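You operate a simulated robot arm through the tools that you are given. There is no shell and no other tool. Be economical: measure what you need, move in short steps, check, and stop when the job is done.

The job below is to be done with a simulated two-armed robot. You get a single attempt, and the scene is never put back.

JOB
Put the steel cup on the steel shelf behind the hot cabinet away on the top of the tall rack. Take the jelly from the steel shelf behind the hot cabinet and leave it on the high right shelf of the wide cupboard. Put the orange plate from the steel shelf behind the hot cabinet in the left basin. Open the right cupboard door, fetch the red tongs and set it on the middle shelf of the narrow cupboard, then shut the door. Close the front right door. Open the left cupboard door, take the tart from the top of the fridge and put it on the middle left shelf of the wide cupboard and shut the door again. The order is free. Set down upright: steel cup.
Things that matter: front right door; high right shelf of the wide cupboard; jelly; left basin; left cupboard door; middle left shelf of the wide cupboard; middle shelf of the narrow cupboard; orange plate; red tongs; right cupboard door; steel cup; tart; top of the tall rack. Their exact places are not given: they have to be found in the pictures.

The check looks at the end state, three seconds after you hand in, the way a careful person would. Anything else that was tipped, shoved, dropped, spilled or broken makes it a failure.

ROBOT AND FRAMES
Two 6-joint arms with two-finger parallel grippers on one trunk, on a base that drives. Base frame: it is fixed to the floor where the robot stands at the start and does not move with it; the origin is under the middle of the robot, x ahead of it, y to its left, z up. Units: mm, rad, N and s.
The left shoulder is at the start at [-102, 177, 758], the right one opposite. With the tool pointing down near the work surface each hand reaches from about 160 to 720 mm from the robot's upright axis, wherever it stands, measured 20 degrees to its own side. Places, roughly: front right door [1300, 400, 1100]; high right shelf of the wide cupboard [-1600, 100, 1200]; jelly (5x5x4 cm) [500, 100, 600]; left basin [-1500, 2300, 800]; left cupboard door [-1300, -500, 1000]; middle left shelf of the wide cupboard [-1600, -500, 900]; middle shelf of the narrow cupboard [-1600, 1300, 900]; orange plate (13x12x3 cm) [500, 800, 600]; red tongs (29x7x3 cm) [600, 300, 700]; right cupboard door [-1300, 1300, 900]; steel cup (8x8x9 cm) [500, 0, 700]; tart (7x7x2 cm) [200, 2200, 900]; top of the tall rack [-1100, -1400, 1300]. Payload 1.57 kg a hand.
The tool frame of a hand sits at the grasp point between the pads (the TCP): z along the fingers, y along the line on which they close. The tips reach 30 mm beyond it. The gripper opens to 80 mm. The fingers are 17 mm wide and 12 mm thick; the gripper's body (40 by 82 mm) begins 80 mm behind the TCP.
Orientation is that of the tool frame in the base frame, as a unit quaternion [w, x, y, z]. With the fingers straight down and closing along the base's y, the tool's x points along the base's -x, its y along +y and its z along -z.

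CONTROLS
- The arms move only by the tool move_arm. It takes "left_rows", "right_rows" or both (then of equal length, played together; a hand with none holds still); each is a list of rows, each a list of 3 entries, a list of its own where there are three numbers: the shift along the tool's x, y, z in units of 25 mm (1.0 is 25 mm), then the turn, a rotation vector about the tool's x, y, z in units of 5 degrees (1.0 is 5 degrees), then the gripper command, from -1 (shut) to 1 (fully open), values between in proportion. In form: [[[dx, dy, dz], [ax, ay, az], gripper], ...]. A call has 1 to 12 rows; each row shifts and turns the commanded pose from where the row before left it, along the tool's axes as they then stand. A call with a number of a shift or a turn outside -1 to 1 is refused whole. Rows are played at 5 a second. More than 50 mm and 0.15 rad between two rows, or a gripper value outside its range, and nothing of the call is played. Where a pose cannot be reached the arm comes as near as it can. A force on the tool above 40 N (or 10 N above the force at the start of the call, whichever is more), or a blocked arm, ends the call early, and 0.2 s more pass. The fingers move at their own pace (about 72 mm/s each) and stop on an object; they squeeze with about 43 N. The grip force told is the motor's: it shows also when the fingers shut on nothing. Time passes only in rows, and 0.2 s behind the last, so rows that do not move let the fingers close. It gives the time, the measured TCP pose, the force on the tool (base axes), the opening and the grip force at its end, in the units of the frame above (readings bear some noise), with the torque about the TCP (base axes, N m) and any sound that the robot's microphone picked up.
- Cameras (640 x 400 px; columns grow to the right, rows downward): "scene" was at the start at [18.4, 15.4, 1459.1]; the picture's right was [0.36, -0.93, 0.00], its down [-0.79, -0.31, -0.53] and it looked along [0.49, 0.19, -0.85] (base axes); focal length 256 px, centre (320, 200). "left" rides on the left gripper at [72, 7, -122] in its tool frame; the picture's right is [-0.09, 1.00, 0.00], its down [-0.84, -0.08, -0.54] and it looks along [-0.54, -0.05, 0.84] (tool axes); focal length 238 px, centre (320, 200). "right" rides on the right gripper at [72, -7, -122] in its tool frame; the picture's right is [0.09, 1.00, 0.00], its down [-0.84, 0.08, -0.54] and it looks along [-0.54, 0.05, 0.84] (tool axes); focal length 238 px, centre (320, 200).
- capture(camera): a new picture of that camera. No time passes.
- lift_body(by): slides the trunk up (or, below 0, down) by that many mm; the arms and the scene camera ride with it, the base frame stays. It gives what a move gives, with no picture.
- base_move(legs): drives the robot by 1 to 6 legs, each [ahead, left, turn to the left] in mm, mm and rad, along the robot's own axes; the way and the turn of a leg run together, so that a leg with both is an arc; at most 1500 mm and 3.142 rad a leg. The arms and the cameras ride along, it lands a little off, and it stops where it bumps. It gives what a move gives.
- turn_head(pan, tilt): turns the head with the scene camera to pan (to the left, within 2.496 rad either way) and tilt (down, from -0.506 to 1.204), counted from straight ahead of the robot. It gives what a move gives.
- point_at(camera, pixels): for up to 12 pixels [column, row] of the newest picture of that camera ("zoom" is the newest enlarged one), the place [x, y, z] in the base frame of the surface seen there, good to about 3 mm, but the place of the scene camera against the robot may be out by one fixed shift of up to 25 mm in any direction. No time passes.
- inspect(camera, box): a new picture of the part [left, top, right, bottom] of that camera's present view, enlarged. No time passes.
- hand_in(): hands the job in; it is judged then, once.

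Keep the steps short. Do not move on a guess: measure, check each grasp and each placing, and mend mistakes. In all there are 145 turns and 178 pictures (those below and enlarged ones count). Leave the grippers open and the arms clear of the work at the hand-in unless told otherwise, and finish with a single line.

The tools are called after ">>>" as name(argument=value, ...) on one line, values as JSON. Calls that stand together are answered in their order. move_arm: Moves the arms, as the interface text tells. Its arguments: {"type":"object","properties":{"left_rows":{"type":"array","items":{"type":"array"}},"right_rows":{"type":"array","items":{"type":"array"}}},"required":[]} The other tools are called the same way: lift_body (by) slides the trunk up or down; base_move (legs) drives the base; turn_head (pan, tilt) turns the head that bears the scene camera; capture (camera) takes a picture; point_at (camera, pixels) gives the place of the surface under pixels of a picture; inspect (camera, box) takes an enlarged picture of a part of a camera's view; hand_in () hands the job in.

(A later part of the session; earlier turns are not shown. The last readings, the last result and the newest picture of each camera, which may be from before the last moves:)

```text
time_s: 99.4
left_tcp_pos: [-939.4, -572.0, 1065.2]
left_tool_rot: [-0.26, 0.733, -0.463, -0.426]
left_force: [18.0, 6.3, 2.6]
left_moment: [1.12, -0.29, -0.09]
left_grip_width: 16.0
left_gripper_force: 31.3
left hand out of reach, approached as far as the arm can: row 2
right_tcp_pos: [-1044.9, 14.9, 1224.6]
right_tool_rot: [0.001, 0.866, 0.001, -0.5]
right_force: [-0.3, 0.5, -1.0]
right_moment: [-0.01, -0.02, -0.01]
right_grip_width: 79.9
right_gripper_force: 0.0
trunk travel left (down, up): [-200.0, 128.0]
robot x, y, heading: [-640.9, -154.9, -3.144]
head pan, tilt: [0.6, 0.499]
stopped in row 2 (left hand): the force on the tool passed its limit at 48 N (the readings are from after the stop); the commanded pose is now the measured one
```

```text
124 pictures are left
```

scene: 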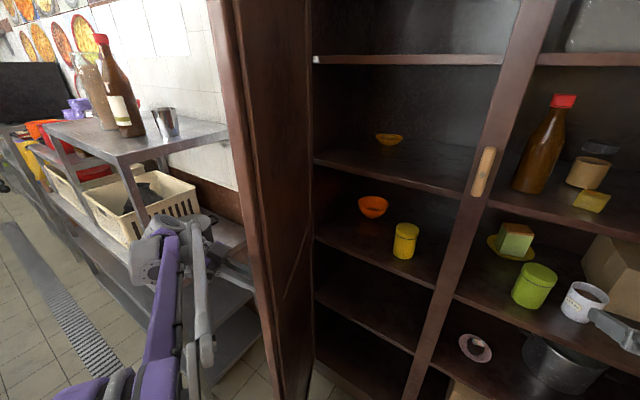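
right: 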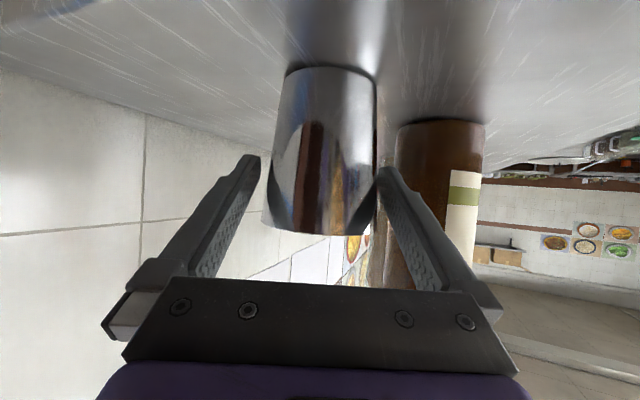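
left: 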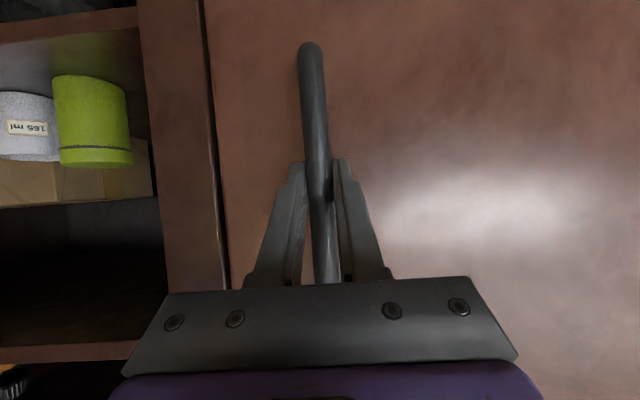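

Out of reach there (~64° open). Release the bar, back the hand off it with the base, then drive back and unturn the hand.

>>> move_arm(left_rows=[[[0, 0, 0], [0, 0, 0], 0], [[0, 0, 0], [0, 0, 0], 1], [[0, 0, 0], [0, 0, 0], 1]])

>>> base_move(legs=[[-35, 72, 0], [-220, 0, 0]])

>>> move_arm(left_rows=[[[0, 0, 0], [-0.866, 0, -0.5], 1], [[0, 0, 0], [-0.866, 0, -0.5], 1], [[0, 0, 0], [-0.866, 0, -0.5], 1], [[0, 0, 0], [-0.866, 0, -0.5], 1], [[0, 0, 0], [-0.866, 0, -0.5], 1], [[0, 0, 0], [-0.866, 0, -0.5], 1], [[0, 0, 0], [-0.866, 0, -0.5], 1], [[0, 0, 0], [-0.866, 0, -0.5], 1], [[0, 0, 0], [-0.866, 0, -0.5], 1], [[0, 0, 0], [-0.866, 0, -0.5], 1], [[0, 0, 0], [-0.866, 0, -0.5], 1], [[0, 0, 0], [-0.866, 0, -0.5], 1]])

>>> capture(camera="scene")

```text
time_s: 100.2
left_tcp_pos: [-941.1, -574.4, 1063.6]
left_tool_rot: [-0.257, 0.733, -0.463, -0.427]
left_force: [-0.5, -0.5, 0.1]
left_moment: [0.02, -0.01, 0.01]
left_grip_width: 80.0
left_gripper_force: 0.1
right_tcp_pos: [-1044.5, 13.6, 1223.6]
right_tool_rot: [0.0, 0.867, 0.0, -0.498]
right_force: [-0.9, -0.3, 0.0]
right_moment: [0.01, -0.04, 0.0]
right_grip_width: 80.2
right_gripper_force: 0.1
trunk travel left (down, up): [-200.0, 128.0]
robot x, y, heading: [-637.2, -150.2, 3.14]
head pan, tilt: [0.6, 0.499]
```

```text
time_s: 102.8
left_tcp_pos: [-687.7, -649.0, 1063.9]
left_tool_rot: [-0.256, 0.734, -0.462, -0.428]
left_force: [0.0, -0.8, -0.8]
left_moment: [0.02, 0.01, 0.01]
left_grip_width: 80.3
left_gripper_force: 0.0
right_tcp_pos: [-789.1, -60.3, 1224.4]
right_tool_rot: [0.001, 0.866, 0.001, -0.5]
right_force: [0.6, 0.6, -0.4]
right_moment: [0.06, 0.0, -0.01]
right_grip_width: 80.1
right_gripper_force: 0.1
trunk travel left (down, up): [-200.0, 128.0]
robot x, y, heading: [-384.6, -230.8, -3.14]
head pan, tilt: [0.6, 0.499]
```

```text
time_s: 105.4
left_tcp_pos: [-690.5, -665.9, 1069.1]
left_tool_rot: [-0.008, 0.862, -0.026, -0.506]
left_force: [-0.1, -0.2, 1.2]
left_moment: [-0.02, -0.04, 0.0]
left_grip_width: 80.0
left_gripper_force: 0.0
right_tcp_pos: [-792.1, -59.8, 1223.6]
right_tool_rot: [0.001, 0.866, 0.001, -0.5]
right_force: [0.4, 0.3, -0.1]
right_moment: [0.03, -0.01, -0.01]
right_grip_width: 80.0
right_gripper_force: 0.1
trunk travel left (down, up): [-200.0, 128.0]
robot x, y, heading: [-387.0, -227.0, -3.142]
head pan, tilt: [0.6, 0.499]
```

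```text
123 pictures are left
```

scene: 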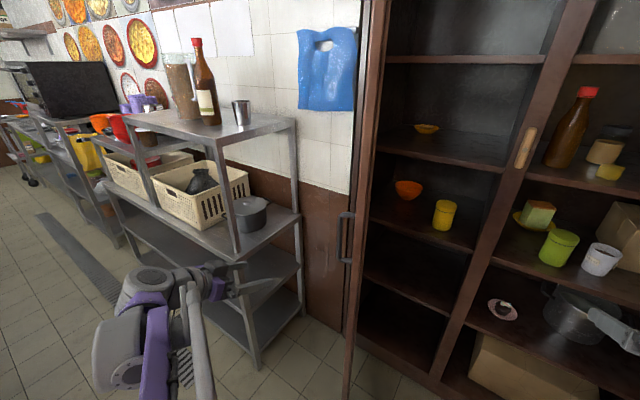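

Measure the door leaf and left middle shelf.

>>> point_at(camera="scene", pixels=[[365, 100], [352, 290], [378, 100], [368, 300], [384, 60], [344, 240], [408, 190], [442, 215], [420, 215], [480, 250], [395, 205], [425, 130]])

```text
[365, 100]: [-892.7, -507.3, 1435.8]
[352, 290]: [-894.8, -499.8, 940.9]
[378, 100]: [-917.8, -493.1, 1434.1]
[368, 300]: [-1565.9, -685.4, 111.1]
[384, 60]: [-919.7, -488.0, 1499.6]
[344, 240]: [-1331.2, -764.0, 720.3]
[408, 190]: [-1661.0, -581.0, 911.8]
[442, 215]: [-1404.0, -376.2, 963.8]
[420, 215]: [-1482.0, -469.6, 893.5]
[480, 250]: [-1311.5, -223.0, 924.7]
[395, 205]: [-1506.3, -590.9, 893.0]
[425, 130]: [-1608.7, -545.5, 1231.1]
```

Leaf is at ≈62°. Bring the left hand to the inner side of the leaf and push it further open.

>>> move_arm(left_rows=[[[0, -0.95, 0], [0, 0, 0], 0], [[0, -0.95, 0], [0, 0, 0], -1], [[0, -0.95, 0], [0, 0, 0], -1], [[0, -0.95, 0], [0, 0, 0], -1], [[0, -0.95, 0], [0, 0, 0], -1], [[0, -0.95, 0], [0, 0, 0], -1], [[0, -0.95, 0], [0, 0, 0], -1], [[0, -0.95, 0], [0, 0, 0], -1]])

>>> base_move(legs=[[0, -80, 0], [310, 0, 0]])

>>> capture(camera="scene")

```text
time_s: 106.0
left_tcp_pos: [-716.3, -660.2, 1081.1]
left_tool_rot: [-0.007, 0.862, -0.027, -0.505]
left_force: [-0.7, 0.6, -0.1]
left_moment: [0.0, -0.01, 0.01]
left_grip_width: 0.0
left_gripper_force: 0.1
right_tcp_pos: [-792.5, -59.5, 1223.6]
right_tool_rot: [0.0, 0.866, 0.001, -0.5]
right_force: [-0.6, 0.0, -0.3]
right_moment: [0.04, 0.02, -0.01]
right_grip_width: 80.2
right_gripper_force: 0.2
trunk travel left (down, up): [-200.0, 128.0]
robot x, y, heading: [-384.4, -230.0, -3.138]
head pan, tilt: [0.6, 0.499]
stopped in row 2 (left hand): the arm was blocked; the commanded pose is now the measured one
```

```text
time_s: 109.0
left_tcp_pos: [-1016.7, -586.9, 1081.4]
left_tool_rot: [-0.004, 0.862, -0.022, -0.506]
left_force: [0.0, -0.6, -0.2]
left_moment: [0.01, -0.03, 0.03]
left_grip_width: 0.0
left_gripper_force: 21.4
right_tcp_pos: [-1099.0, 13.2, 1224.2]
right_tool_rot: [0.003, 0.866, 0.005, -0.499]
right_force: [0.6, 1.1, -0.5]
right_moment: [-0.01, 0.01, -0.02]
right_grip_width: 79.9
right_gripper_force: 0.2
trunk travel left (down, up): [-200.0, 128.0]
robot x, y, heading: [-688.2, -147.9, -3.134]
head pan, tilt: [0.6, 0.499]
```

```text
122 pictures are left
```

scene: 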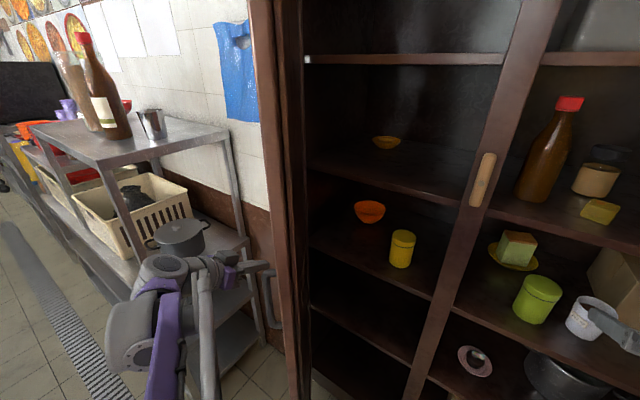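

The arm was blocked and I ended outside the leaf. Back out and free the arm by drawing it back toward the body first.

>>> base_move(legs=[[-310, 0, 0]])

>>> move_arm(left_rows=[[[0, -0.5, 0], [0, 0, 0], -1], [[-0.3, -0.5, 0.5], [0, 0, 0], -1], [[-0.3, -0.5, 0.5], [0, 0, 0], -1], [[-0.3, -0.8, 0.5], [0, 0, 0], -1], [[-0.3, -0.8, 0.5], [0, 0, 0], -1], [[0, -0.8, 0], [0, 0, 0], -1], [[0, -0.8, 0], [0, 0, 0], -1], [[0, -0.8, 0], [0, 0, 0], -1]])

>>> turn_head(pan=0.7, tilt=0.8)

>>> capture(camera="scene")

```text
time_s: 111.1
left_tcp_pos: [-719.2, -582.3, 1082.0]
left_tool_rot: [-0.003, 0.862, -0.021, -0.506]
left_force: [0.3, -0.5, -0.7]
left_moment: [-0.02, 0.0, -0.01]
left_grip_width: 0.1
left_gripper_force: 20.9
right_tcp_pos: [-802.4, 15.8, 1224.8]
right_tool_rot: [0.003, 0.866, 0.006, -0.5]
right_force: [0.4, 0.3, 0.8]
right_moment: [0.0, 0.02, 0.05]
right_grip_width: 80.0
right_gripper_force: 0.0
trunk travel left (down, up): [-200.0, 128.0]
robot x, y, heading: [-393.2, -146.3, -3.131]
head pan, tilt: [0.6, 0.499]
```

```text
time_s: 112.9
left_tcp_pos: [-773.8, -441.8, 1081.7]
left_tool_rot: [-0.003, 0.862, -0.021, -0.506]
left_force: [0.9, 0.1, -0.4]
left_moment: [-0.03, -0.01, 0.01]
left_grip_width: 0.0
left_gripper_force: 21.3
right_tcp_pos: [-803.2, 16.6, 1223.2]
right_tool_rot: [0.004, 0.866, 0.006, -0.499]
right_force: [0.2, 0.3, -0.5]
right_moment: [0.01, 0.02, 0.0]
right_grip_width: 79.8
right_gripper_force: 0.0
trunk travel left (down, up): [-200.0, 128.0]
robot x, y, heading: [-393.0, -147.8, -3.124]
head pan, tilt: [0.6, 0.499]
```

```text
time_s: 113.7
left_tcp_pos: [-772.2, -443.5, 1079.6]
left_tool_rot: [-0.003, 0.863, -0.02, -0.505]
left_force: [-0.9, 0.5, -0.2]
left_moment: [-0.04, 0.02, 0.0]
left_grip_width: 0.2
left_gripper_force: 21.6
right_tcp_pos: [-802.3, 16.2, 1224.3]
right_tool_rot: [0.004, 0.866, 0.006, -0.5]
right_force: [-0.5, 0.9, -0.5]
right_moment: [-0.01, 0.03, 0.02]
right_grip_width: 80.0
right_gripper_force: 0.1
trunk travel left (down, up): [-200.0, 128.0]
robot x, y, heading: [-393.1, -144.1, -3.125]
head pan, tilt: [0.7, 0.799]
```

```text
121 pictures are left
```

scene: 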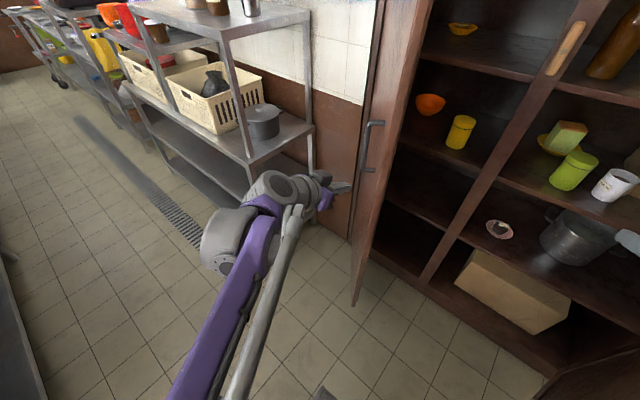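

Arm is free now. Bring the hand 75 mm inward, then drive ahead so it's inside the leaf.

>>> move_arm(left_rows=[[[0, -0.8, 0], [0, 0, 0], -1], [[0, -0.8, 0], [0, 0, 0], -1], [[0, -0.8, 0], [0, 0, 0], -1], [[0, -0.8, 0], [0, 0, 0], -1]])

>>> base_move(legs=[[240, 0, 0]])

>>> capture(camera="scene")

```text
time_s: 114.7
left_tcp_pos: [-768.1, -364.0, 1079.1]
left_tool_rot: [-0.002, 0.863, -0.019, -0.506]
left_force: [-0.1, -0.5, -0.6]
left_moment: [-0.07, 0.03, -0.02]
left_grip_width: 0.0
left_gripper_force: 21.8
right_tcp_pos: [-802.3, 16.7, 1224.1]
right_tool_rot: [0.004, 0.866, 0.006, -0.499]
right_force: [1.6, -1.4, -0.1]
right_moment: [-0.01, 0.0, -0.02]
right_grip_width: 79.9
right_gripper_force: 0.0
trunk travel left (down, up): [-200.0, 128.0]
robot x, y, heading: [-394.8, -148.2, -3.128]
head pan, tilt: [0.7, 0.799]
```

```text
time_s: 116.5
left_tcp_pos: [-1019.3, -365.1, 1078.0]
left_tool_rot: [-0.004, 0.862, -0.022, -0.506]
left_force: [-0.1, -0.9, -0.4]
left_moment: [0.02, -0.01, 0.02]
left_grip_width: 0.1
left_gripper_force: 21.4
right_tcp_pos: [-1051.8, 13.4, 1223.7]
right_tool_rot: [0.002, 0.866, 0.005, -0.499]
right_force: [1.0, -0.1, 0.5]
right_moment: [-0.01, -0.03, -0.01]
right_grip_width: 80.0
right_gripper_force: 0.2
trunk travel left (down, up): [-200.0, 128.0]
robot x, y, heading: [-641.1, -150.1, -3.128]
head pan, tilt: [0.7, 0.799]
```

```text
120 pictures are left
```

scene: 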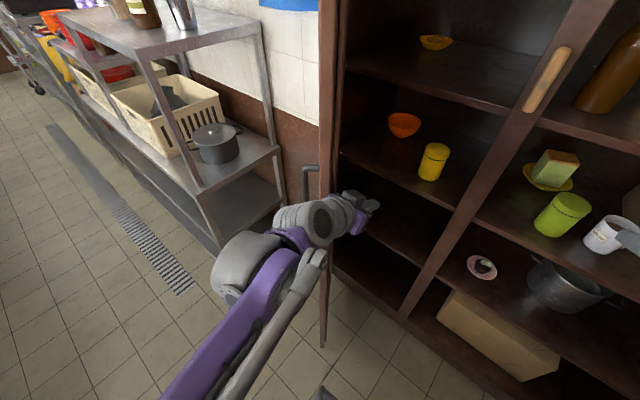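

Hand is inside the leaf. Push it toward −y.

>>> move_arm(left_rows=[[[0, 0.9, 0], [0, 0, 0], -1], [[0, 0.9, 0], [0, 0, 0], -1], [[0, 0.9, 0], [0, 0, 0], -1], [[0, 0.9, 0], [0, 0, 0], -1], [[0, 0.7, 0], [0, 0, 0], -1], [[0, 0.7, 0], [0, 0, 0], -1], [[0, 0.7, 0], [0, 0, 0], -1], [[0, 0.7, 0], [0, 0, 0], -1], [[0, 0.7, 0], [0, 0, 0], -1], [[0, 0.7, 0], [0, 0, 0], -1], [[0, 0.7, 0], [0, 0, 0], -1], [[0, 0.7, 0], [0, 0, 0], -1]])

>>> capture(camera="scene")

```text
time_s: 119.1
left_tcp_pos: [-1028.8, -596.8, 1083.2]
left_tool_rot: [-0.004, 0.862, -0.021, -0.506]
left_force: [0.9, 0.2, -0.2]
left_moment: [0.03, 0.01, 0.01]
left_grip_width: 0.1
left_gripper_force: 21.1
right_tcp_pos: [-1052.5, 13.5, 1223.5]
right_tool_rot: [0.003, 0.866, 0.005, -0.5]
right_force: [0.0, -0.7, 0.4]
right_moment: [0.01, -0.01, 0.01]
right_grip_width: 79.8
right_gripper_force: 0.0
trunk travel left (down, up): [-200.0, 128.0]
robot x, y, heading: [-641.0, -153.2, -3.126]
head pan, tilt: [0.7, 0.799]
```

```text
119 pictures are left
```

scene: 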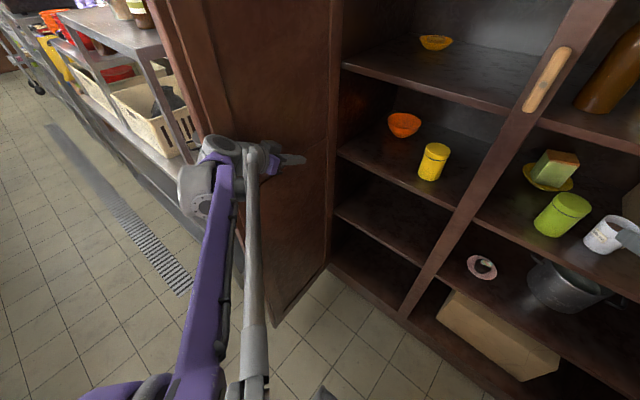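

Leaf is about square to the cupboard now. Draw the hand in, back off and drive over to the narrow cupboard.

>>> move_arm(left_rows=[[[0, -0.9, 0], [0, 0, 0], -1], [[0, -0.9, 0], [0, 0, 0], -1], [[0, -0.9, 0], [0, 0, 0], -1], [[0, -0.9, 0], [0, 0, 0], -1], [[0, -0.9, 0], [0, 0, 0], -1], [[0, -0.9, 0], [0, 0, 0], 1], [[0, -0.9, 0], [0, 0, 0], 1], [[0, -0.9, 0], [0, 0, 0], 1]])

>>> base_move(legs=[[-540, 0, 0], [0, -1100, 0]])

>>> turn_head(pan=0.0, tilt=0.4)

>>> capture(camera="scene")

```text
time_s: 120.9
left_tcp_pos: [-1020.8, -416.8, 1079.0]
left_tool_rot: [-0.004, 0.862, -0.021, -0.507]
left_force: [0.0, 0.3, 0.7]
left_moment: [0.0, 0.0, 0.01]
left_grip_width: 80.1
left_gripper_force: 0.1
right_tcp_pos: [-1051.3, 14.7, 1223.8]
right_tool_rot: [0.003, 0.866, 0.005, -0.5]
right_force: [0.4, -0.7, -1.6]
right_moment: [0.01, 0.02, -0.01]
right_grip_width: 80.0
right_gripper_force: 0.0
trunk travel left (down, up): [-200.0, 128.0]
robot x, y, heading: [-644.2, -148.0, -3.124]
head pan, tilt: [0.7, 0.799]
```

```text
time_s: 133.6
left_tcp_pos: [-488.5, 691.4, 1078.3]
left_tool_rot: [-0.005, 0.863, -0.025, -0.505]
left_force: [-0.9, 0.3, 0.6]
left_moment: [0.04, 0.0, -0.01]
left_grip_width: 79.7
left_gripper_force: 0.1
right_tcp_pos: [-515.7, 1123.4, 1223.2]
right_tool_rot: [0.001, 0.866, 0.002, -0.499]
right_force: [-0.3, 1.4, -0.6]
right_moment: [0.02, -0.02, -0.02]
right_grip_width: 80.1
right_gripper_force: 0.0
trunk travel left (down, up): [-200.0, 128.0]
robot x, y, heading: [-105.9, 953.3, -3.137]
head pan, tilt: [0.7, 0.799]
```

```text
time_s: 134.6
left_tcp_pos: [-488.7, 691.2, 1078.8]
left_tool_rot: [-0.006, 0.863, -0.025, -0.505]
left_force: [-0.4, -0.9, 0.7]
left_moment: [-0.01, -0.02, -0.02]
left_grip_width: 80.1
left_gripper_force: 0.1
right_tcp_pos: [-514.3, 1123.6, 1222.8]
right_tool_rot: [0.001, 0.867, 0.001, -0.499]
right_force: [0.4, -0.1, 0.9]
right_moment: [-0.05, -0.01, 0.01]
right_grip_width: 80.0
right_gripper_force: 0.1
trunk travel left (down, up): [-200.0, 128.0]
robot x, y, heading: [-108.8, 954.1, -3.14]
head pan, tilt: [0.0, 0.4]
```

```text
118 pictures are left
```

scene: 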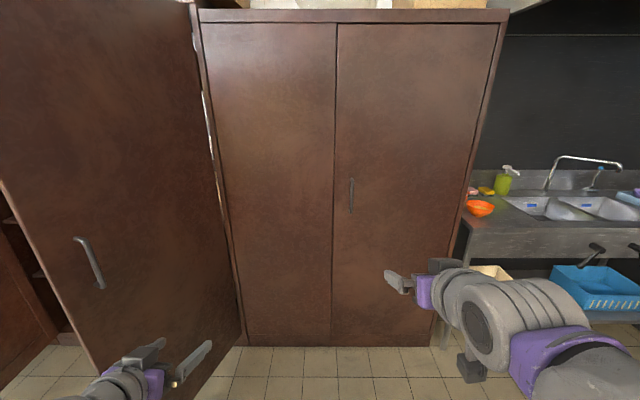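

>>> point_at(camera="scene", pixels=[[351, 195], [351, 182], [351, 210], [338, 150], [480, 150], [360, 195], [240, 150], [500, 150], [400, 320], [80, 270]])

>>> capture(camera="right")

```text
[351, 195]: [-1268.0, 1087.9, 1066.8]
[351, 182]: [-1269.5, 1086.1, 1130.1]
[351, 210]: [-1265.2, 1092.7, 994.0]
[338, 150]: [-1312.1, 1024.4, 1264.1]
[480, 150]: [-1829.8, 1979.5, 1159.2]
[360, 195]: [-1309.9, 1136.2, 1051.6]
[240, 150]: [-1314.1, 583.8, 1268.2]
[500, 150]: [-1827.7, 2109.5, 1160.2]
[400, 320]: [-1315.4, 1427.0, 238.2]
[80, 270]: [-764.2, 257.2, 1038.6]
```

```text
117 pictures are left
```

right: 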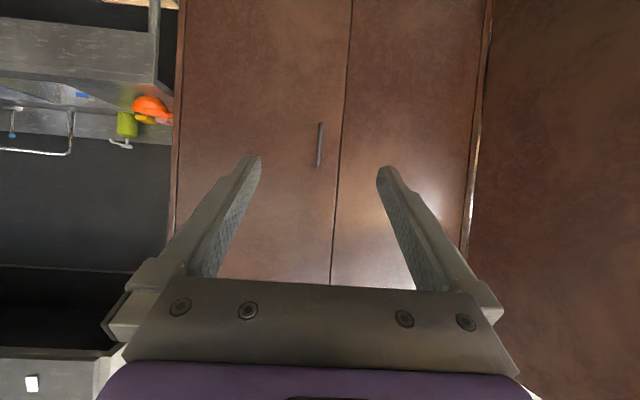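

>>> point_at(camera="right", pixels=[[186, 150], [176, 150], [180, 100], [319, 145], [320, 126], [318, 165], [338, 150], [468, 150], [300, 150]])

>>> inspect(camera="scene", box=[320, 140, 520, 260])

```text
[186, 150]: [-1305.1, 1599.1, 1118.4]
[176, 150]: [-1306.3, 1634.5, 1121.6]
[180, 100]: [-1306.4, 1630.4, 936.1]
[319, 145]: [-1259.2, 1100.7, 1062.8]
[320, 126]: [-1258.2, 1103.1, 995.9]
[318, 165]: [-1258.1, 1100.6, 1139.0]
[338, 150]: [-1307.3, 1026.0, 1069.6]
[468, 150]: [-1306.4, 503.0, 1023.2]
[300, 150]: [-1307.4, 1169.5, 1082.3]
```

```text
3.20 times, centred on (420, 200) of scene
```

zoom: 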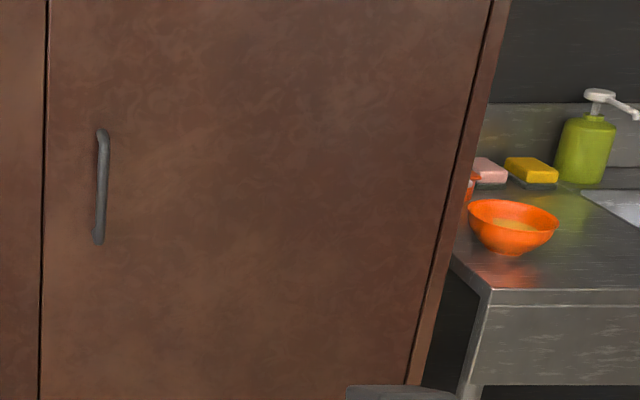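

Leaf spans y 1026–1600, handle bar at (−1264,1101), z 996–1139. Lower trunk, drive ahead and line up the right hand.

>>> lift_body(by=-155)

>>> base_move(legs=[[540, 22, 0]])

>>> capture(camera="right")

```text
time_s: 136.4
left_tcp_pos: [-488.2, 691.5, 924.1]
left_tool_rot: [-0.005, 0.861, -0.025, -0.508]
left_force: [0.2, 0.5, -0.4]
left_moment: [-0.03, 0.02, -0.01]
left_grip_width: 80.1
left_gripper_force: 0.1
right_tcp_pos: [-515.1, 1123.6, 1068.7]
right_tool_rot: [0.0, 0.866, 0.001, -0.5]
right_force: [0.6, 0.8, -0.3]
right_moment: [-0.01, -0.01, 0.0]
right_grip_width: 80.0
right_gripper_force: 0.0
trunk travel left (down, up): [-45.0, 283.0]
robot x, y, heading: [-101.8, 954.5, -3.139]
head pan, tilt: [0.0, 0.4]
```

```text
time_s: 139.6
left_tcp_pos: [-1038.0, 670.2, 923.7]
left_tool_rot: [-0.007, 0.862, -0.028, -0.506]
left_force: [0.5, -0.7, -0.1]
left_moment: [0.03, 0.0, -0.02]
left_grip_width: 80.0
left_gripper_force: 0.1
right_tcp_pos: [-1062.4, 1103.4, 1069.5]
right_tool_rot: [-0.001, 0.866, -0.001, -0.5]
right_force: [-0.4, 0.4, 0.4]
right_moment: [0.01, 0.0, 0.01]
right_grip_width: 80.0
right_gripper_force: 0.1
trunk travel left (down, up): [-45.0, 283.0]
robot x, y, heading: [-657.5, 932.0, 3.139]
head pan, tilt: [0.0, 0.4]
```

```text
115 pictures are left
```

right: 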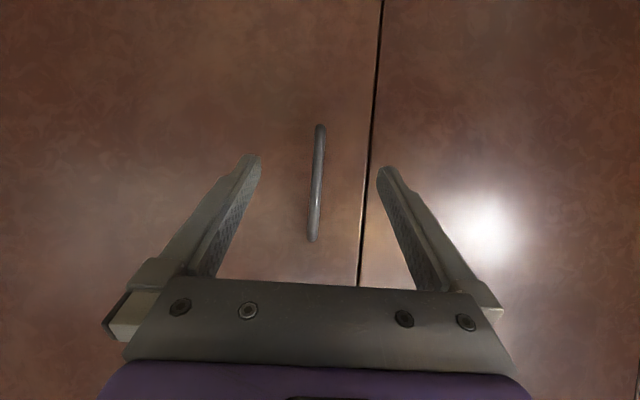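

Aligned. Go forward 200 mm and close on the bar.

>>> move_arm(right_rows=[[[-0.5, 0, 0.866], [0, 0, 0], 1], [[-0.5, 0, 0.866], [0, 0, 0], 1], [[-0.5, 0, 0.866], [0, 0, 0], 1], [[-0.5, 0, 0.866], [0, 0, 0], 1], [[-0.5, 0, 0.866], [0, 0, 0], 1], [[-0.5, 0, 0.866], [0, 0, 0], 1], [[-0.5, 0, 0.866], [0, 0, 0], 1], [[-0.5, 0, 0.866], [0, 0, 0], 1], [[0, 0, 0], [0, 0, 0], 0], [[0, 0, 0], [0, 0, 0], -1], [[0, 0, 0], [0, 0, 0], -1], [[0, 0, 0], [0, 0, 0], -1]])

```text
time_s: 142.2
left_tcp_pos: [-1037.4, 669.2, 922.9]
left_tool_rot: [-0.007, 0.863, -0.027, -0.505]
left_force: [0.5, -0.4, -1.1]
left_moment: [0.0, 0.02, 0.02]
left_grip_width: 80.1
left_gripper_force: 0.1
right_tcp_pos: [-1261.9, 1100.0, 1071.6]
right_tool_rot: [0.0, 0.866, 0.001, -0.499]
right_force: [0.8, -11.5, -2.9]
right_moment: [-0.12, 0.18, 0.06]
right_grip_width: 15.8
right_gripper_force: 31.4
trunk travel left (down, up): [-45.0, 283.0]
robot x, y, heading: [-657.6, 933.5, 3.135]
head pan, tilt: [0.0, 0.4]
```

Held. Pull along the arc (radius ≈507 about (−1307,1605)), turning with the leaf.

>>> move_arm(right_rows=[[[0.4, -0.087, -0.69], [-0.391, 0, -0.226], -1], [[0.4, -0.087, -0.69], [-0.391, 0, -0.226], -1], [[0.4, -0.087, -0.69], [-0.391, 0, -0.226], -1], [[0.4, -0.087, -0.69], [-0.391, 0, -0.226], -1], [[0.4, -0.087, -0.69], [-0.391, 0, -0.226], -1], [[0.4, -0.087, -0.69], [-0.391, 0, -0.226], -1], [[0.4, -0.087, -0.69], [-0.391, 0, -0.226], -1], [[0.4, -0.087, -0.69], [-0.391, 0, -0.226], -1], [[0.4, -0.087, -0.69], [-0.391, 0, -0.226], -1], [[0.4, -0.087, -0.69], [-0.391, 0, -0.226], -1], [[0.4, -0.087, -0.69], [-0.391, 0, -0.226], -1], [[0.4, -0.087, -0.69], [-0.391, 0, -0.226], -1]])

```text
time_s: 144.8
left_tcp_pos: [-1035.9, 668.7, 923.4]
left_tool_rot: [-0.006, 0.862, -0.026, -0.506]
left_force: [-0.1, -0.7, 0.3]
left_moment: [-0.03, 0.0, 0.02]
left_grip_width: 79.9
left_gripper_force: 0.1
right_tcp_pos: [-1033.2, 1172.1, 1070.0]
right_tool_rot: [0.12, 0.842, 0.205, -0.485]
right_force: [8.5, -14.0, 7.3]
right_moment: [-0.26, 0.18, 0.22]
right_grip_width: 15.9
right_gripper_force: 30.9
trunk travel left (down, up): [-45.0, 283.0]
robot x, y, heading: [-657.4, 933.0, 3.14]
head pan, tilt: [0.0, 0.4]
stopped in row 12 (right hand): the force on the tool passed its limit at 42 N (the readings are from after the stop); the commanded pose is now the measured one
```

27° open. Continue with slightly less inward share.

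>>> move_arm(right_rows=[[[0.35, 0.0, -0.6], [-0.391, 0, -0.226], -1], [[0.4, -0.06, -0.69], [-0.391, 0, -0.226], -1], [[0.4, -0.06, -0.69], [-0.391, 0, -0.226], -1], [[0.4, -0.06, -0.69], [-0.391, 0, -0.226], -1], [[0.4, -0.06, -0.69], [-0.391, 0, -0.226], -1], [[0.4, -0.06, -0.69], [-0.391, 0, -0.226], -1], [[0.4, -0.06, -0.69], [-0.391, 0, -0.226], -1], [[0.4, -0.06, -0.69], [-0.391, 0, -0.226], -1], [[0.4, -0.06, -0.69], [-0.391, 0, -0.226], -1], [[0.4, -0.06, -0.69], [-0.391, 0, -0.226], -1]])

>>> turn_head(pan=-0.4, tilt=0.6)

>>> capture(camera="scene")

```text
time_s: 145.4
left_tcp_pos: [-1038.0, 670.7, 923.2]
left_tool_rot: [-0.007, 0.863, -0.028, -0.505]
left_force: [0.7, -0.5, 0.3]
left_moment: [-0.02, 0.03, -0.04]
left_grip_width: 79.8
left_gripper_force: 0.1
right_tcp_pos: [-1017.6, 1182.7, 1066.1]
right_tool_rot: [0.134, 0.832, 0.232, -0.485]
right_force: [-8.8, 12.8, 7.5]
right_moment: [0.14, -0.02, -0.24]
right_grip_width: 15.9
right_gripper_force: 31.6
trunk travel left (down, up): [-45.0, 283.0]
robot x, y, heading: [-656.6, 932.8, 3.138]
head pan, tilt: [0.0, 0.4]
stopped in row 2 (right hand): the force on the tool passed its limit at 73 N (the readings are from after the stop); the commanded pose is now the measured one
```

```text
time_s: 146.2
left_tcp_pos: [-1038.4, 672.4, 923.3]
left_tool_rot: [-0.007, 0.862, -0.029, -0.506]
left_force: [0.2, 0.0, -0.6]
left_moment: [-0.04, -0.02, 0.01]
left_grip_width: 80.3
left_gripper_force: 0.1
right_tcp_pos: [-1016.7, 1183.0, 1067.4]
right_tool_rot: [0.137, 0.832, 0.234, -0.484]
right_force: [-11.0, 17.3, 14.1]
right_moment: [0.08, 0.06, -0.12]
right_grip_width: 15.6
right_gripper_force: 30.8
trunk travel left (down, up): [-45.0, 283.0]
robot x, y, heading: [-655.9, 932.7, 3.137]
head pan, tilt: [-0.4, 0.6]
```

```text
114 pictures are left
```

scene: 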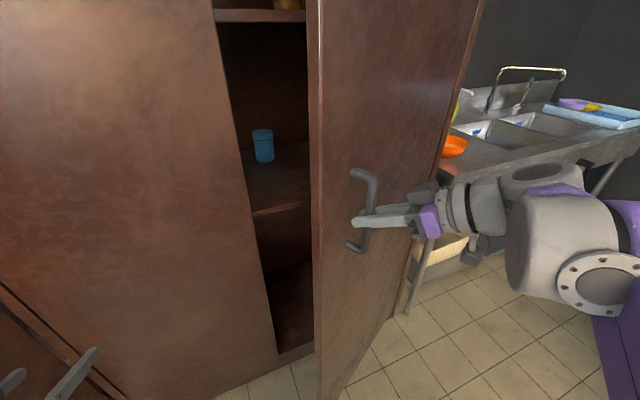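

30° open is enough to get a hand inside. Release, back off the bar, unturn the hand and swing it to the leaf's free edge.

>>> move_arm(right_rows=[[[0, 0, 0], [0, 0, 0], 0], [[0, 0, 0], [0, 0, 0], 1], [[0.5, 0, -0.866], [0, 0, 0], 1], [[0.5, 0, -0.866], [0, 0, 0], 1], [[0.5, 0, -0.866], [0, 0, 0], 1], [[0.25, 0.9, -0.433], [0.866, 0, 0.5], 1], [[0.25, 0.9, -0.433], [0.866, 0, 0.5], -1], [[0, 0.9, 0], [0.866, 0, 0.5], -1], [[0, 0.9, 0], [0.866, 0, 0.5], -1], [[0, 0.9, 0], [0.866, 0, 0.5], -1], [[0, 0.9, 0], [0.866, 0, 0.5], -1]])

>>> capture(camera="scene")

```text
time_s: 147.2
left_tcp_pos: [-1039.4, 673.4, 924.4]
left_tool_rot: [-0.008, 0.862, -0.029, -0.505]
left_force: [-0.9, -0.1, 0.2]
left_moment: [0.0, 0.01, -0.01]
left_grip_width: 80.0
left_gripper_force: 0.1
right_tcp_pos: [-999.9, 1155.4, 1065.0]
right_tool_rot: [0.188, 0.805, 0.292, -0.48]
right_force: [-10.0, 16.0, -1.3]
right_moment: [0.34, -0.07, -0.14]
right_grip_width: 80.1
right_gripper_force: 0.1
trunk travel left (down, up): [-45.0, 283.0]
robot x, y, heading: [-653.8, 934.1, 3.136]
head pan, tilt: [-0.4, 0.6]
stopped in row 4 (right hand): the force on the tool passed its limit at 63 N (the readings are from after the stop); the commanded pose is now the measured one
```

```text
113 pictures are left
```

scene: 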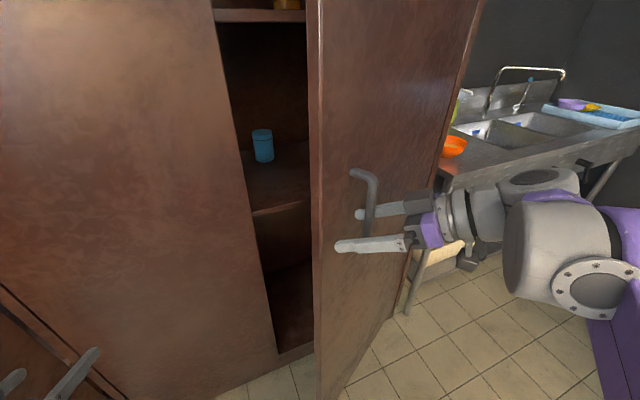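

The arm is near its own limit here. Retract from the bar by moving the base along the hand's axis instead.

>>> base_move(legs=[[-60, -50, 0], [-120, -20, 0]])

>>> capture(camera="scene")

```text
time_s: 148.7
left_tcp_pos: [-966.0, 722.7, 924.1]
left_tool_rot: [-0.006, 0.862, -0.03, -0.505]
left_force: [-1.6, 0.8, -0.7]
left_moment: [0.0, -0.01, 0.0]
left_grip_width: 80.0
left_gripper_force: 0.1
right_tcp_pos: [-929.2, 1209.9, 1066.2]
right_tool_rot: [0.183, 0.805, 0.288, -0.485]
right_force: [-10.6, 13.9, -6.3]
right_moment: [0.0, -0.14, 0.01]
right_grip_width: 80.1
right_gripper_force: 0.0
trunk travel left (down, up): [-45.0, 283.0]
robot x, y, heading: [-583.0, 982.4, 3.136]
head pan, tilt: [-0.4, 0.6]
stopped in leg 2: the force on the tool passed its limit at 60 N (the readings are from after the stop); the commanded pose is now the measured one
```

```text
112 pictures are left
```

scene: 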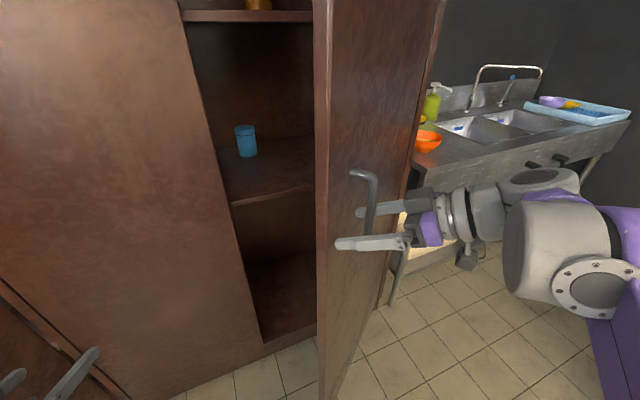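

The far finger was rubbing on the bar, dragging the leaf (useful: ~40° now). Relieve sideways, then retract along the hand's axis.

>>> base_move(legs=[[14, -24, 0]])

>>> capture(camera="right")

```text
time_s: 149.6
left_tcp_pos: [-979.2, 745.8, 923.8]
left_tool_rot: [-0.009, 0.862, -0.031, -0.505]
left_force: [0.8, 0.1, -0.1]
left_moment: [-0.02, -0.03, 0.0]
left_grip_width: 79.9
left_gripper_force: 0.1
right_tcp_pos: [-941.0, 1230.0, 1067.3]
right_tool_rot: [0.185, 0.804, 0.29, -0.485]
right_force: [-0.8, 0.1, -0.2]
right_moment: [0.01, 0.02, 0.03]
right_grip_width: 80.1
right_gripper_force: 0.0
trunk travel left (down, up): [-45.0, 283.0]
robot x, y, heading: [-595.9, 1004.3, 3.135]
head pan, tilt: [-0.4, 0.6]
```

```text
111 pictures are left
```

right: 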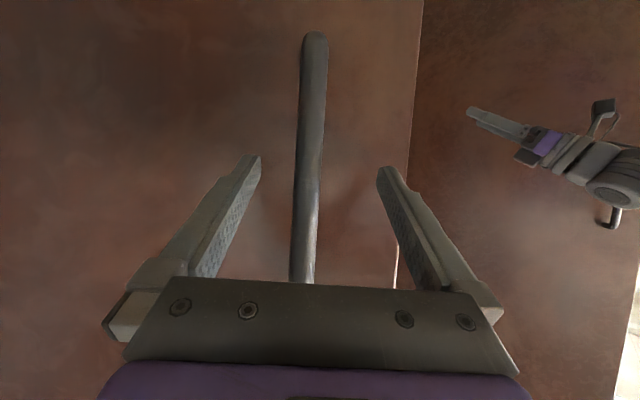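

Free and centred now. Retract along the hand's axis, then straight back.

>>> base_move(legs=[[-70, -55, 0], [-150, 0, 0]])

>>> move_arm(right_rows=[[[0, 0.3, 0], [0.866, 0, 0.5], 0], [[0, 0.3, 0], [0.866, 0, 0.5], -1], [[0, 0.5, 0], [0.866, 0, 0.5], -1], [[0, 0.5, 0], [0.866, 0, 0.5], -1], [[0, 0.5, 0], [0.866, 0, 0.5], -1], [[0, 0.5, 0], [0.866, 0, 0.5], -1], [[0, 0.5, 0], [0.866, 0, 0.5], -1], [[0, 0.5, 0], [0.866, 0, 0.5], -1]])

>>> capture(camera="scene")

```text
time_s: 151.8
left_tcp_pos: [-760.0, 799.8, 924.0]
left_tool_rot: [-0.008, 0.862, -0.029, -0.507]
left_force: [0.1, 0.0, 0.3]
left_moment: [0.0, -0.01, 0.01]
left_grip_width: 80.1
left_gripper_force: 0.0
right_tcp_pos: [-722.3, 1283.9, 1067.6]
right_tool_rot: [0.184, 0.804, 0.29, -0.485]
right_force: [0.0, -0.3, -0.2]
right_moment: [-0.02, -0.03, 0.0]
right_grip_width: 80.0
right_gripper_force: 0.0
trunk travel left (down, up): [-45.0, 283.0]
robot x, y, heading: [-376.5, 1061.6, 3.135]
head pan, tilt: [-0.4, 0.6]
```

```text
time_s: 153.6
left_tcp_pos: [-760.0, 799.6, 923.4]
left_tool_rot: [-0.008, 0.862, -0.03, -0.506]
left_force: [0.9, -0.8, -0.3]
left_moment: [0.02, 0.04, 0.02]
left_grip_width: 80.2
left_gripper_force: 0.0
right_tcp_pos: [-685.5, 1214.6, 1056.3]
right_tool_rot: [0.037, 0.876, 0.025, -0.48]
right_force: [0.4, -0.7, 0.3]
right_moment: [0.0, 0.0, 0.01]
right_grip_width: 0.1
right_gripper_force: 21.4
right hand out of reach, approached as far as the arm can: row 7, 8
trunk travel left (down, up): [-45.0, 283.0]
robot x, y, heading: [-377.9, 1057.6, 3.135]
head pan, tilt: [-0.4, 0.6]
```

```text
110 pictures are left
```

scene: 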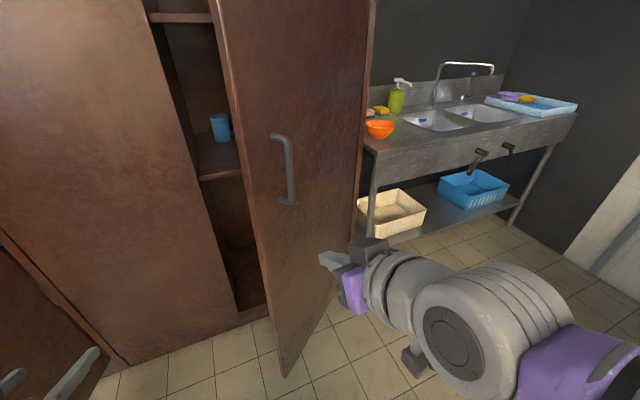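

>>> point_at(camera="scene", pixels=[[228, 100], [262, 280], [224, 100], [360, 60], [290, 200], [220, 140], [215, 180], [225, 125], [440, 125], [495, 117], [470, 130]])

```text
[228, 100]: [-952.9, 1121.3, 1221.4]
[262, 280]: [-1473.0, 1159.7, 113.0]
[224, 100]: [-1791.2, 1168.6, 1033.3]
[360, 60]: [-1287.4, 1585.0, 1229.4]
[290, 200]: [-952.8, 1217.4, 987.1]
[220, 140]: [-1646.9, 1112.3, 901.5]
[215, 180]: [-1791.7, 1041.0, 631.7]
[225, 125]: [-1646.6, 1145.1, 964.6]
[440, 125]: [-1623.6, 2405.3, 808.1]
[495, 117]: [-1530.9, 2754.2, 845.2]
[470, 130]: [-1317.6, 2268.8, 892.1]
```

Leaf at ≈36°. Extend the right hand, go round the free edge to its inner side.

>>> move_arm(right_rows=[[[-0.5, 0, 0.866], [0, 0, 0], -1], [[-0.5, 0, 0.866], [0, 0, 0], -1], [[-0.5, 0, 0.866], [0, 0, 0], -1], [[-0.5, 0, 0.866], [0, 0, 0], -1], [[-0.5, 0, 0.866], [0, 0, 0], -1], [[-0.5, 0, 0.866], [0, 0, 0], -1]])

>>> base_move(legs=[[0, 170, 0], [200, 0, 0]])

>>> capture(camera="scene")

```text
time_s: 155.0
left_tcp_pos: [-760.8, 801.1, 923.6]
left_tool_rot: [-0.008, 0.862, -0.029, -0.505]
left_force: [0.1, -0.3, -0.3]
left_moment: [-0.02, -0.01, -0.02]
left_grip_width: 80.0
left_gripper_force: 0.0
right_tcp_pos: [-839.8, 1208.1, 1072.4]
right_tool_rot: [0.018, 0.86, -0.008, -0.51]
right_force: [-1.2, -0.3, -0.4]
right_moment: [0.03, -0.01, 0.01]
right_grip_width: 0.2
right_gripper_force: 20.9
trunk travel left (down, up): [-45.0, 283.0]
robot x, y, heading: [-378.2, 1056.8, 3.131]
head pan, tilt: [-0.4, 0.6]
```

```text
time_s: 158.3
left_tcp_pos: [-960.4, 632.1, 924.8]
left_tool_rot: [-0.008, 0.862, -0.03, -0.505]
left_force: [-0.4, 0.8, -0.5]
left_moment: [0.01, -0.02, -0.03]
left_grip_width: 79.9
left_gripper_force: 0.1
right_tcp_pos: [-1038.7, 1039.3, 1071.2]
right_tool_rot: [0.019, 0.86, -0.008, -0.509]
right_force: [-0.1, 0.2, 0.4]
right_moment: [0.02, 0.02, 0.02]
right_grip_width: 0.3
right_gripper_force: 21.6
trunk travel left (down, up): [-45.0, 283.0]
robot x, y, heading: [-573.3, 891.3, 3.137]
head pan, tilt: [-0.4, 0.6]
```

```text
109 pictures are left
```

scene: 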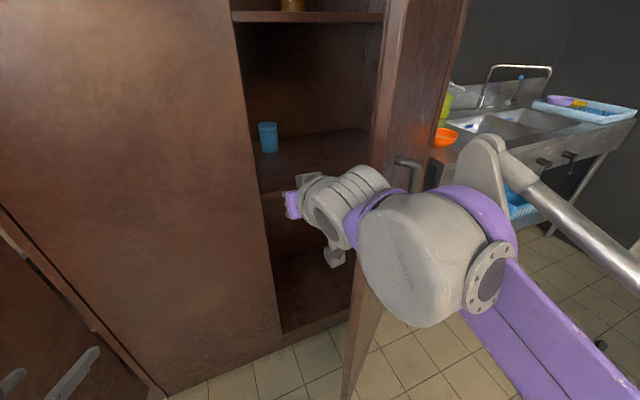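

Inside. Push the leaf outward (+y) with the arm.

>>> move_arm(right_rows=[[[0, -0.8, 0], [0, 0, 0], -1], [[0, -0.8, 0], [0, 0, 0], -1], [[0, -0.8, 0], [0, 0, 0], -1], [[0, -0.8, 0], [0, 0, 0], -1], [[0, -0.8, 0], [0, 0, 0], -1], [[0, -0.8, 0], [0, 0, 0], -1], [[0, -0.8, 0], [0, 0, 0], -1], [[0, -0.8, 0], [0, 0, 0], -1], [[0, -0.8, 0], [0, 0, 0], -1], [[0, -0.8, 0], [0, 0, 0], -1]])

>>> base_move(legs=[[0, -270, 0]])

>>> capture(camera="scene")

```text
time_s: 160.5
left_tcp_pos: [-959.6, 631.9, 924.0]
left_tool_rot: [-0.008, 0.863, -0.03, -0.505]
left_force: [0.4, 0.3, 0.2]
left_moment: [0.04, -0.04, -0.02]
left_grip_width: 80.0
left_gripper_force: 0.1
right_tcp_pos: [-1038.9, 1239.6, 1064.3]
right_tool_rot: [0.018, 0.86, -0.008, -0.51]
right_force: [0.5, 0.3, -0.5]
right_moment: [-0.02, 0.01, -0.01]
right_grip_width: 0.0
right_gripper_force: 20.6
trunk travel left (down, up): [-45.0, 283.0]
robot x, y, heading: [-574.6, 892.2, 3.131]
head pan, tilt: [-0.4, 0.6]
```

```text
time_s: 163.5
left_tcp_pos: [-958.5, 909.6, 924.2]
left_tool_rot: [-0.009, 0.862, -0.031, -0.506]
left_force: [-0.4, -0.7, 0.7]
left_moment: [-0.01, -0.02, 0.02]
left_grip_width: 80.1
left_gripper_force: 0.1
right_tcp_pos: [-1036.0, 1518.3, 1063.7]
right_tool_rot: [0.019, 0.859, -0.008, -0.511]
right_force: [0.3, 0.6, -0.9]
right_moment: [0.02, -0.01, -0.02]
right_grip_width: 0.0
right_gripper_force: 21.6
trunk travel left (down, up): [-45.0, 283.0]
robot x, y, heading: [-572.4, 1168.5, 3.126]
head pan, tilt: [-0.4, 0.6]
```

```text
108 pictures are left
```

scene: 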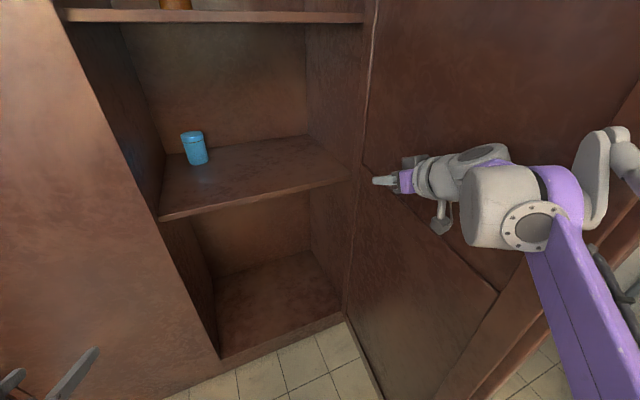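

Door wide open. Measure the middle shelf.

>>> point_at(camera="scene", pixels=[[260, 185], [180, 212], [340, 178], [300, 150], [230, 165], [195, 155], [260, 200], [430, 120], [530, 250], [200, 180], [170, 195]])

```text
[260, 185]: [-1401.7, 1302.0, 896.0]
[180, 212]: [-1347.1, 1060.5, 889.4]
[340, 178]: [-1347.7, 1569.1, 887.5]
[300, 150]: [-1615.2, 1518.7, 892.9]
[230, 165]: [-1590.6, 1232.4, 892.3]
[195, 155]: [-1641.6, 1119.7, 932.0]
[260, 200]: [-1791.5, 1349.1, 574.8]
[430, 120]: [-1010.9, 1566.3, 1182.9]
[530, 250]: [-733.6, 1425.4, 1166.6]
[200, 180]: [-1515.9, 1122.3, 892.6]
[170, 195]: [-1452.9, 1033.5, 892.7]
```

Shelf z≈893 (scene; ≈901 true), y 1030–1570, blue cup at the left rear. Now fetch the tongs: draw the hand in, back off, and drive to the steel shelf facing it obliquely (heading 0.8).

>>> move_arm(right_rows=[[[0, 0.9, 0], [0, 0, 0], -1], [[0, 0.9, 0], [0, 0, 0], -1], [[0, 0.9, 0], [0, 0, 0], -1], [[0, 0.9, 0], [0, 0, 0], -1], [[0, 0.9, 0], [0, 0, 0], 0], [[0, 0.9, 0], [0, 0, 0], 0], [[0, 0.9, 0], [0, 0, 0], 0], [[0, 0.9, 0], [0, 0, 0], 0]])

>>> base_move(legs=[[-470, 0, 0], [0, 0, -2.335], [-900, -900, 0]])

>>> turn_head(pan=-0.1, tilt=0.8)

>>> capture(camera="scene")

```text
time_s: 165.3
left_tcp_pos: [-958.7, 910.1, 923.6]
left_tool_rot: [-0.009, 0.862, -0.031, -0.506]
left_force: [-0.8, 0.4, 0.0]
left_moment: [0.02, 0.03, 0.0]
left_grip_width: 79.8
left_gripper_force: 0.1
right_tcp_pos: [-1033.9, 1338.7, 1068.8]
right_tool_rot: [0.018, 0.86, -0.009, -0.511]
right_force: [0.2, -0.1, -0.7]
right_moment: [-0.05, 0.01, 0.0]
right_grip_width: 40.1
right_gripper_force: 0.0
trunk travel left (down, up): [-45.0, 283.0]
robot x, y, heading: [-576.1, 1168.3, 3.132]
head pan, tilt: [-0.4, 0.6]
```

```text
time_s: 181.3
left_tcp_pos: [25.3, 333.9, 925.0]
left_tool_rot: [0.463, -0.332, 0.796, 0.204]
left_force: [0.1, 0.2, 0.2]
left_moment: [0.0, 0.0, -0.01]
left_grip_width: 80.2
left_gripper_force: 0.0
right_tcp_pos: [400.3, 112.2, 1069.4]
right_tool_rot: [0.456, -0.351, 0.785, 0.229]
right_force: [0.2, 0.0, -0.4]
right_moment: [-0.03, 0.03, -0.05]
right_grip_width: 39.8
right_gripper_force: 0.0
trunk travel left (down, up): [-45.0, 283.0]
robot x, y, heading: [-23.8, -128.9, 0.853]
head pan, tilt: [-0.4, 0.6]
```

```text
time_s: 182.1
left_tcp_pos: [25.0, 333.0, 923.9]
left_tool_rot: [0.462, -0.333, 0.796, 0.203]
left_force: [-0.7, -0.9, 0.1]
left_moment: [0.0, 0.02, 0.0]
left_grip_width: 79.8
left_gripper_force: 0.1
right_tcp_pos: [401.4, 112.5, 1069.1]
right_tool_rot: [0.456, -0.351, 0.785, 0.23]
right_force: [1.0, 0.1, 0.1]
right_moment: [-0.01, 0.05, 0.01]
right_grip_width: 40.0
right_gripper_force: 0.0
trunk travel left (down, up): [-45.0, 283.0]
robot x, y, heading: [-27.4, -128.1, 0.852]
head pan, tilt: [-0.099, 0.799]
```

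```text
107 pictures are left
```

scene: 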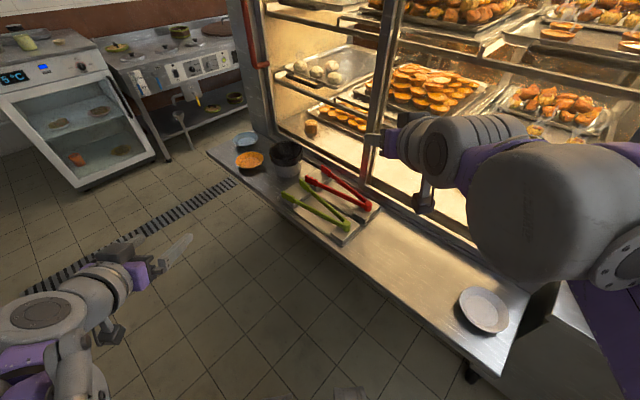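

>>> inspect(camera="scene", box=[260, 140, 420, 250])

>>> point_at(camera="zoom", pixels=[[430, 250], [330, 120], [260, 150], [380, 185], [345, 200], [420, 290], [300, 150], [560, 330]])

```text
3.64 times, centred on (340, 195) of scene
```

zoom: 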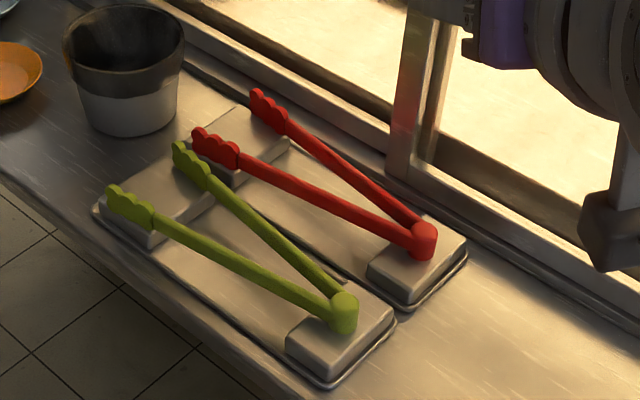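

```text
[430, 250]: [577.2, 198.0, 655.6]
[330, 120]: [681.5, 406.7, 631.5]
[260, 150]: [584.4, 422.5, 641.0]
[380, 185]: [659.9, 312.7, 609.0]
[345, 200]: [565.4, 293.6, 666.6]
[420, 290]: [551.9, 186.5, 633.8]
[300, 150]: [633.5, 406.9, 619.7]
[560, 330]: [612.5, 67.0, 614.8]
```

The red tongs rest with the knob on one block and jaws on another. I'll come closer, and yaw the right hand to point along +y while lowering it.

>>> base_move(legs=[[70, -81, 0]])

>>> move_arm(right_rows=[[[0.8, -0.03, 0.43], [-0.856, 0.039, -0.467], 0.5], [[0.8, -0.03, 0.43], [-0.856, 0.039, -0.467], 0.5], [[0.8, -0.03, 0.43], [-0.856, 0.039, -0.467], 0.5], [[0.8, -0.03, 0.43], [-0.856, 0.039, -0.467], 0.5], [[0.8, -0.03, 0.43], [-0.856, 0.039, -0.467], 0.5], [[0.8, -0.03, 0.43], [-0.856, 0.039, -0.467], 0.5], [[0.8, -0.03, 0.43], [-0.856, 0.039, -0.467], 0.5], [[0.8, -0.03, 0.43], [-0.856, 0.039, -0.467], 0.5]])

>>> capture(camera="right")

```text
time_s: 183.5
left_tcp_pos: [130.0, 334.4, 923.7]
left_tool_rot: [0.463, -0.333, 0.796, 0.204]
left_force: [0.2, -0.8, 0.4]
left_moment: [-0.01, 0.04, 0.0]
left_grip_width: 79.9
left_gripper_force: 0.1
right_tcp_pos: [505.5, 114.7, 1067.5]
right_tool_rot: [0.456, -0.351, 0.785, 0.23]
right_force: [0.1, -0.2, 0.9]
right_moment: [-0.02, 0.0, 0.0]
right_grip_width: 39.9
right_gripper_force: 0.1
trunk travel left (down, up): [-45.0, 283.0]
robot x, y, heading: [77.6, -129.3, 0.855]
head pan, tilt: [-0.099, 0.799]
```

```text
time_s: 185.3
left_tcp_pos: [129.7, 332.9, 923.8]
left_tool_rot: [0.463, -0.333, 0.796, 0.203]
left_force: [0.3, 0.8, -0.3]
left_moment: [-0.03, 0.03, -0.01]
left_grip_width: 79.8
left_gripper_force: 0.0
right_tcp_pos: [507.1, 114.9, 887.8]
right_tool_rot: [0.353, -0.594, 0.622, 0.37]
right_force: [0.4, 0.6, -0.1]
right_moment: [0.0, 0.03, 0.0]
right_grip_width: 60.0
right_gripper_force: 0.1
trunk travel left (down, up): [-45.0, 283.0]
robot x, y, heading: [77.5, -125.3, 0.857]
head pan, tilt: [-0.099, 0.799]
```

```text
105 pictures are left
```

right: 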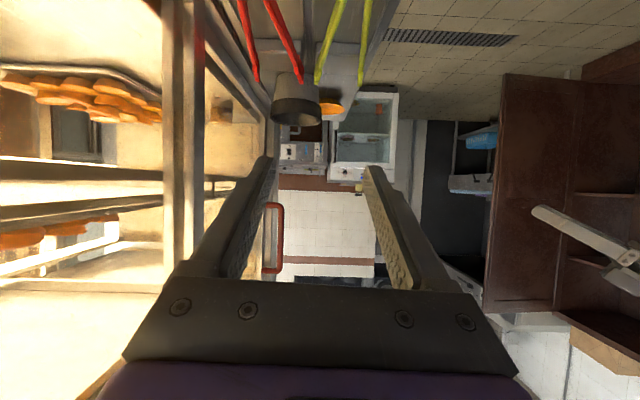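

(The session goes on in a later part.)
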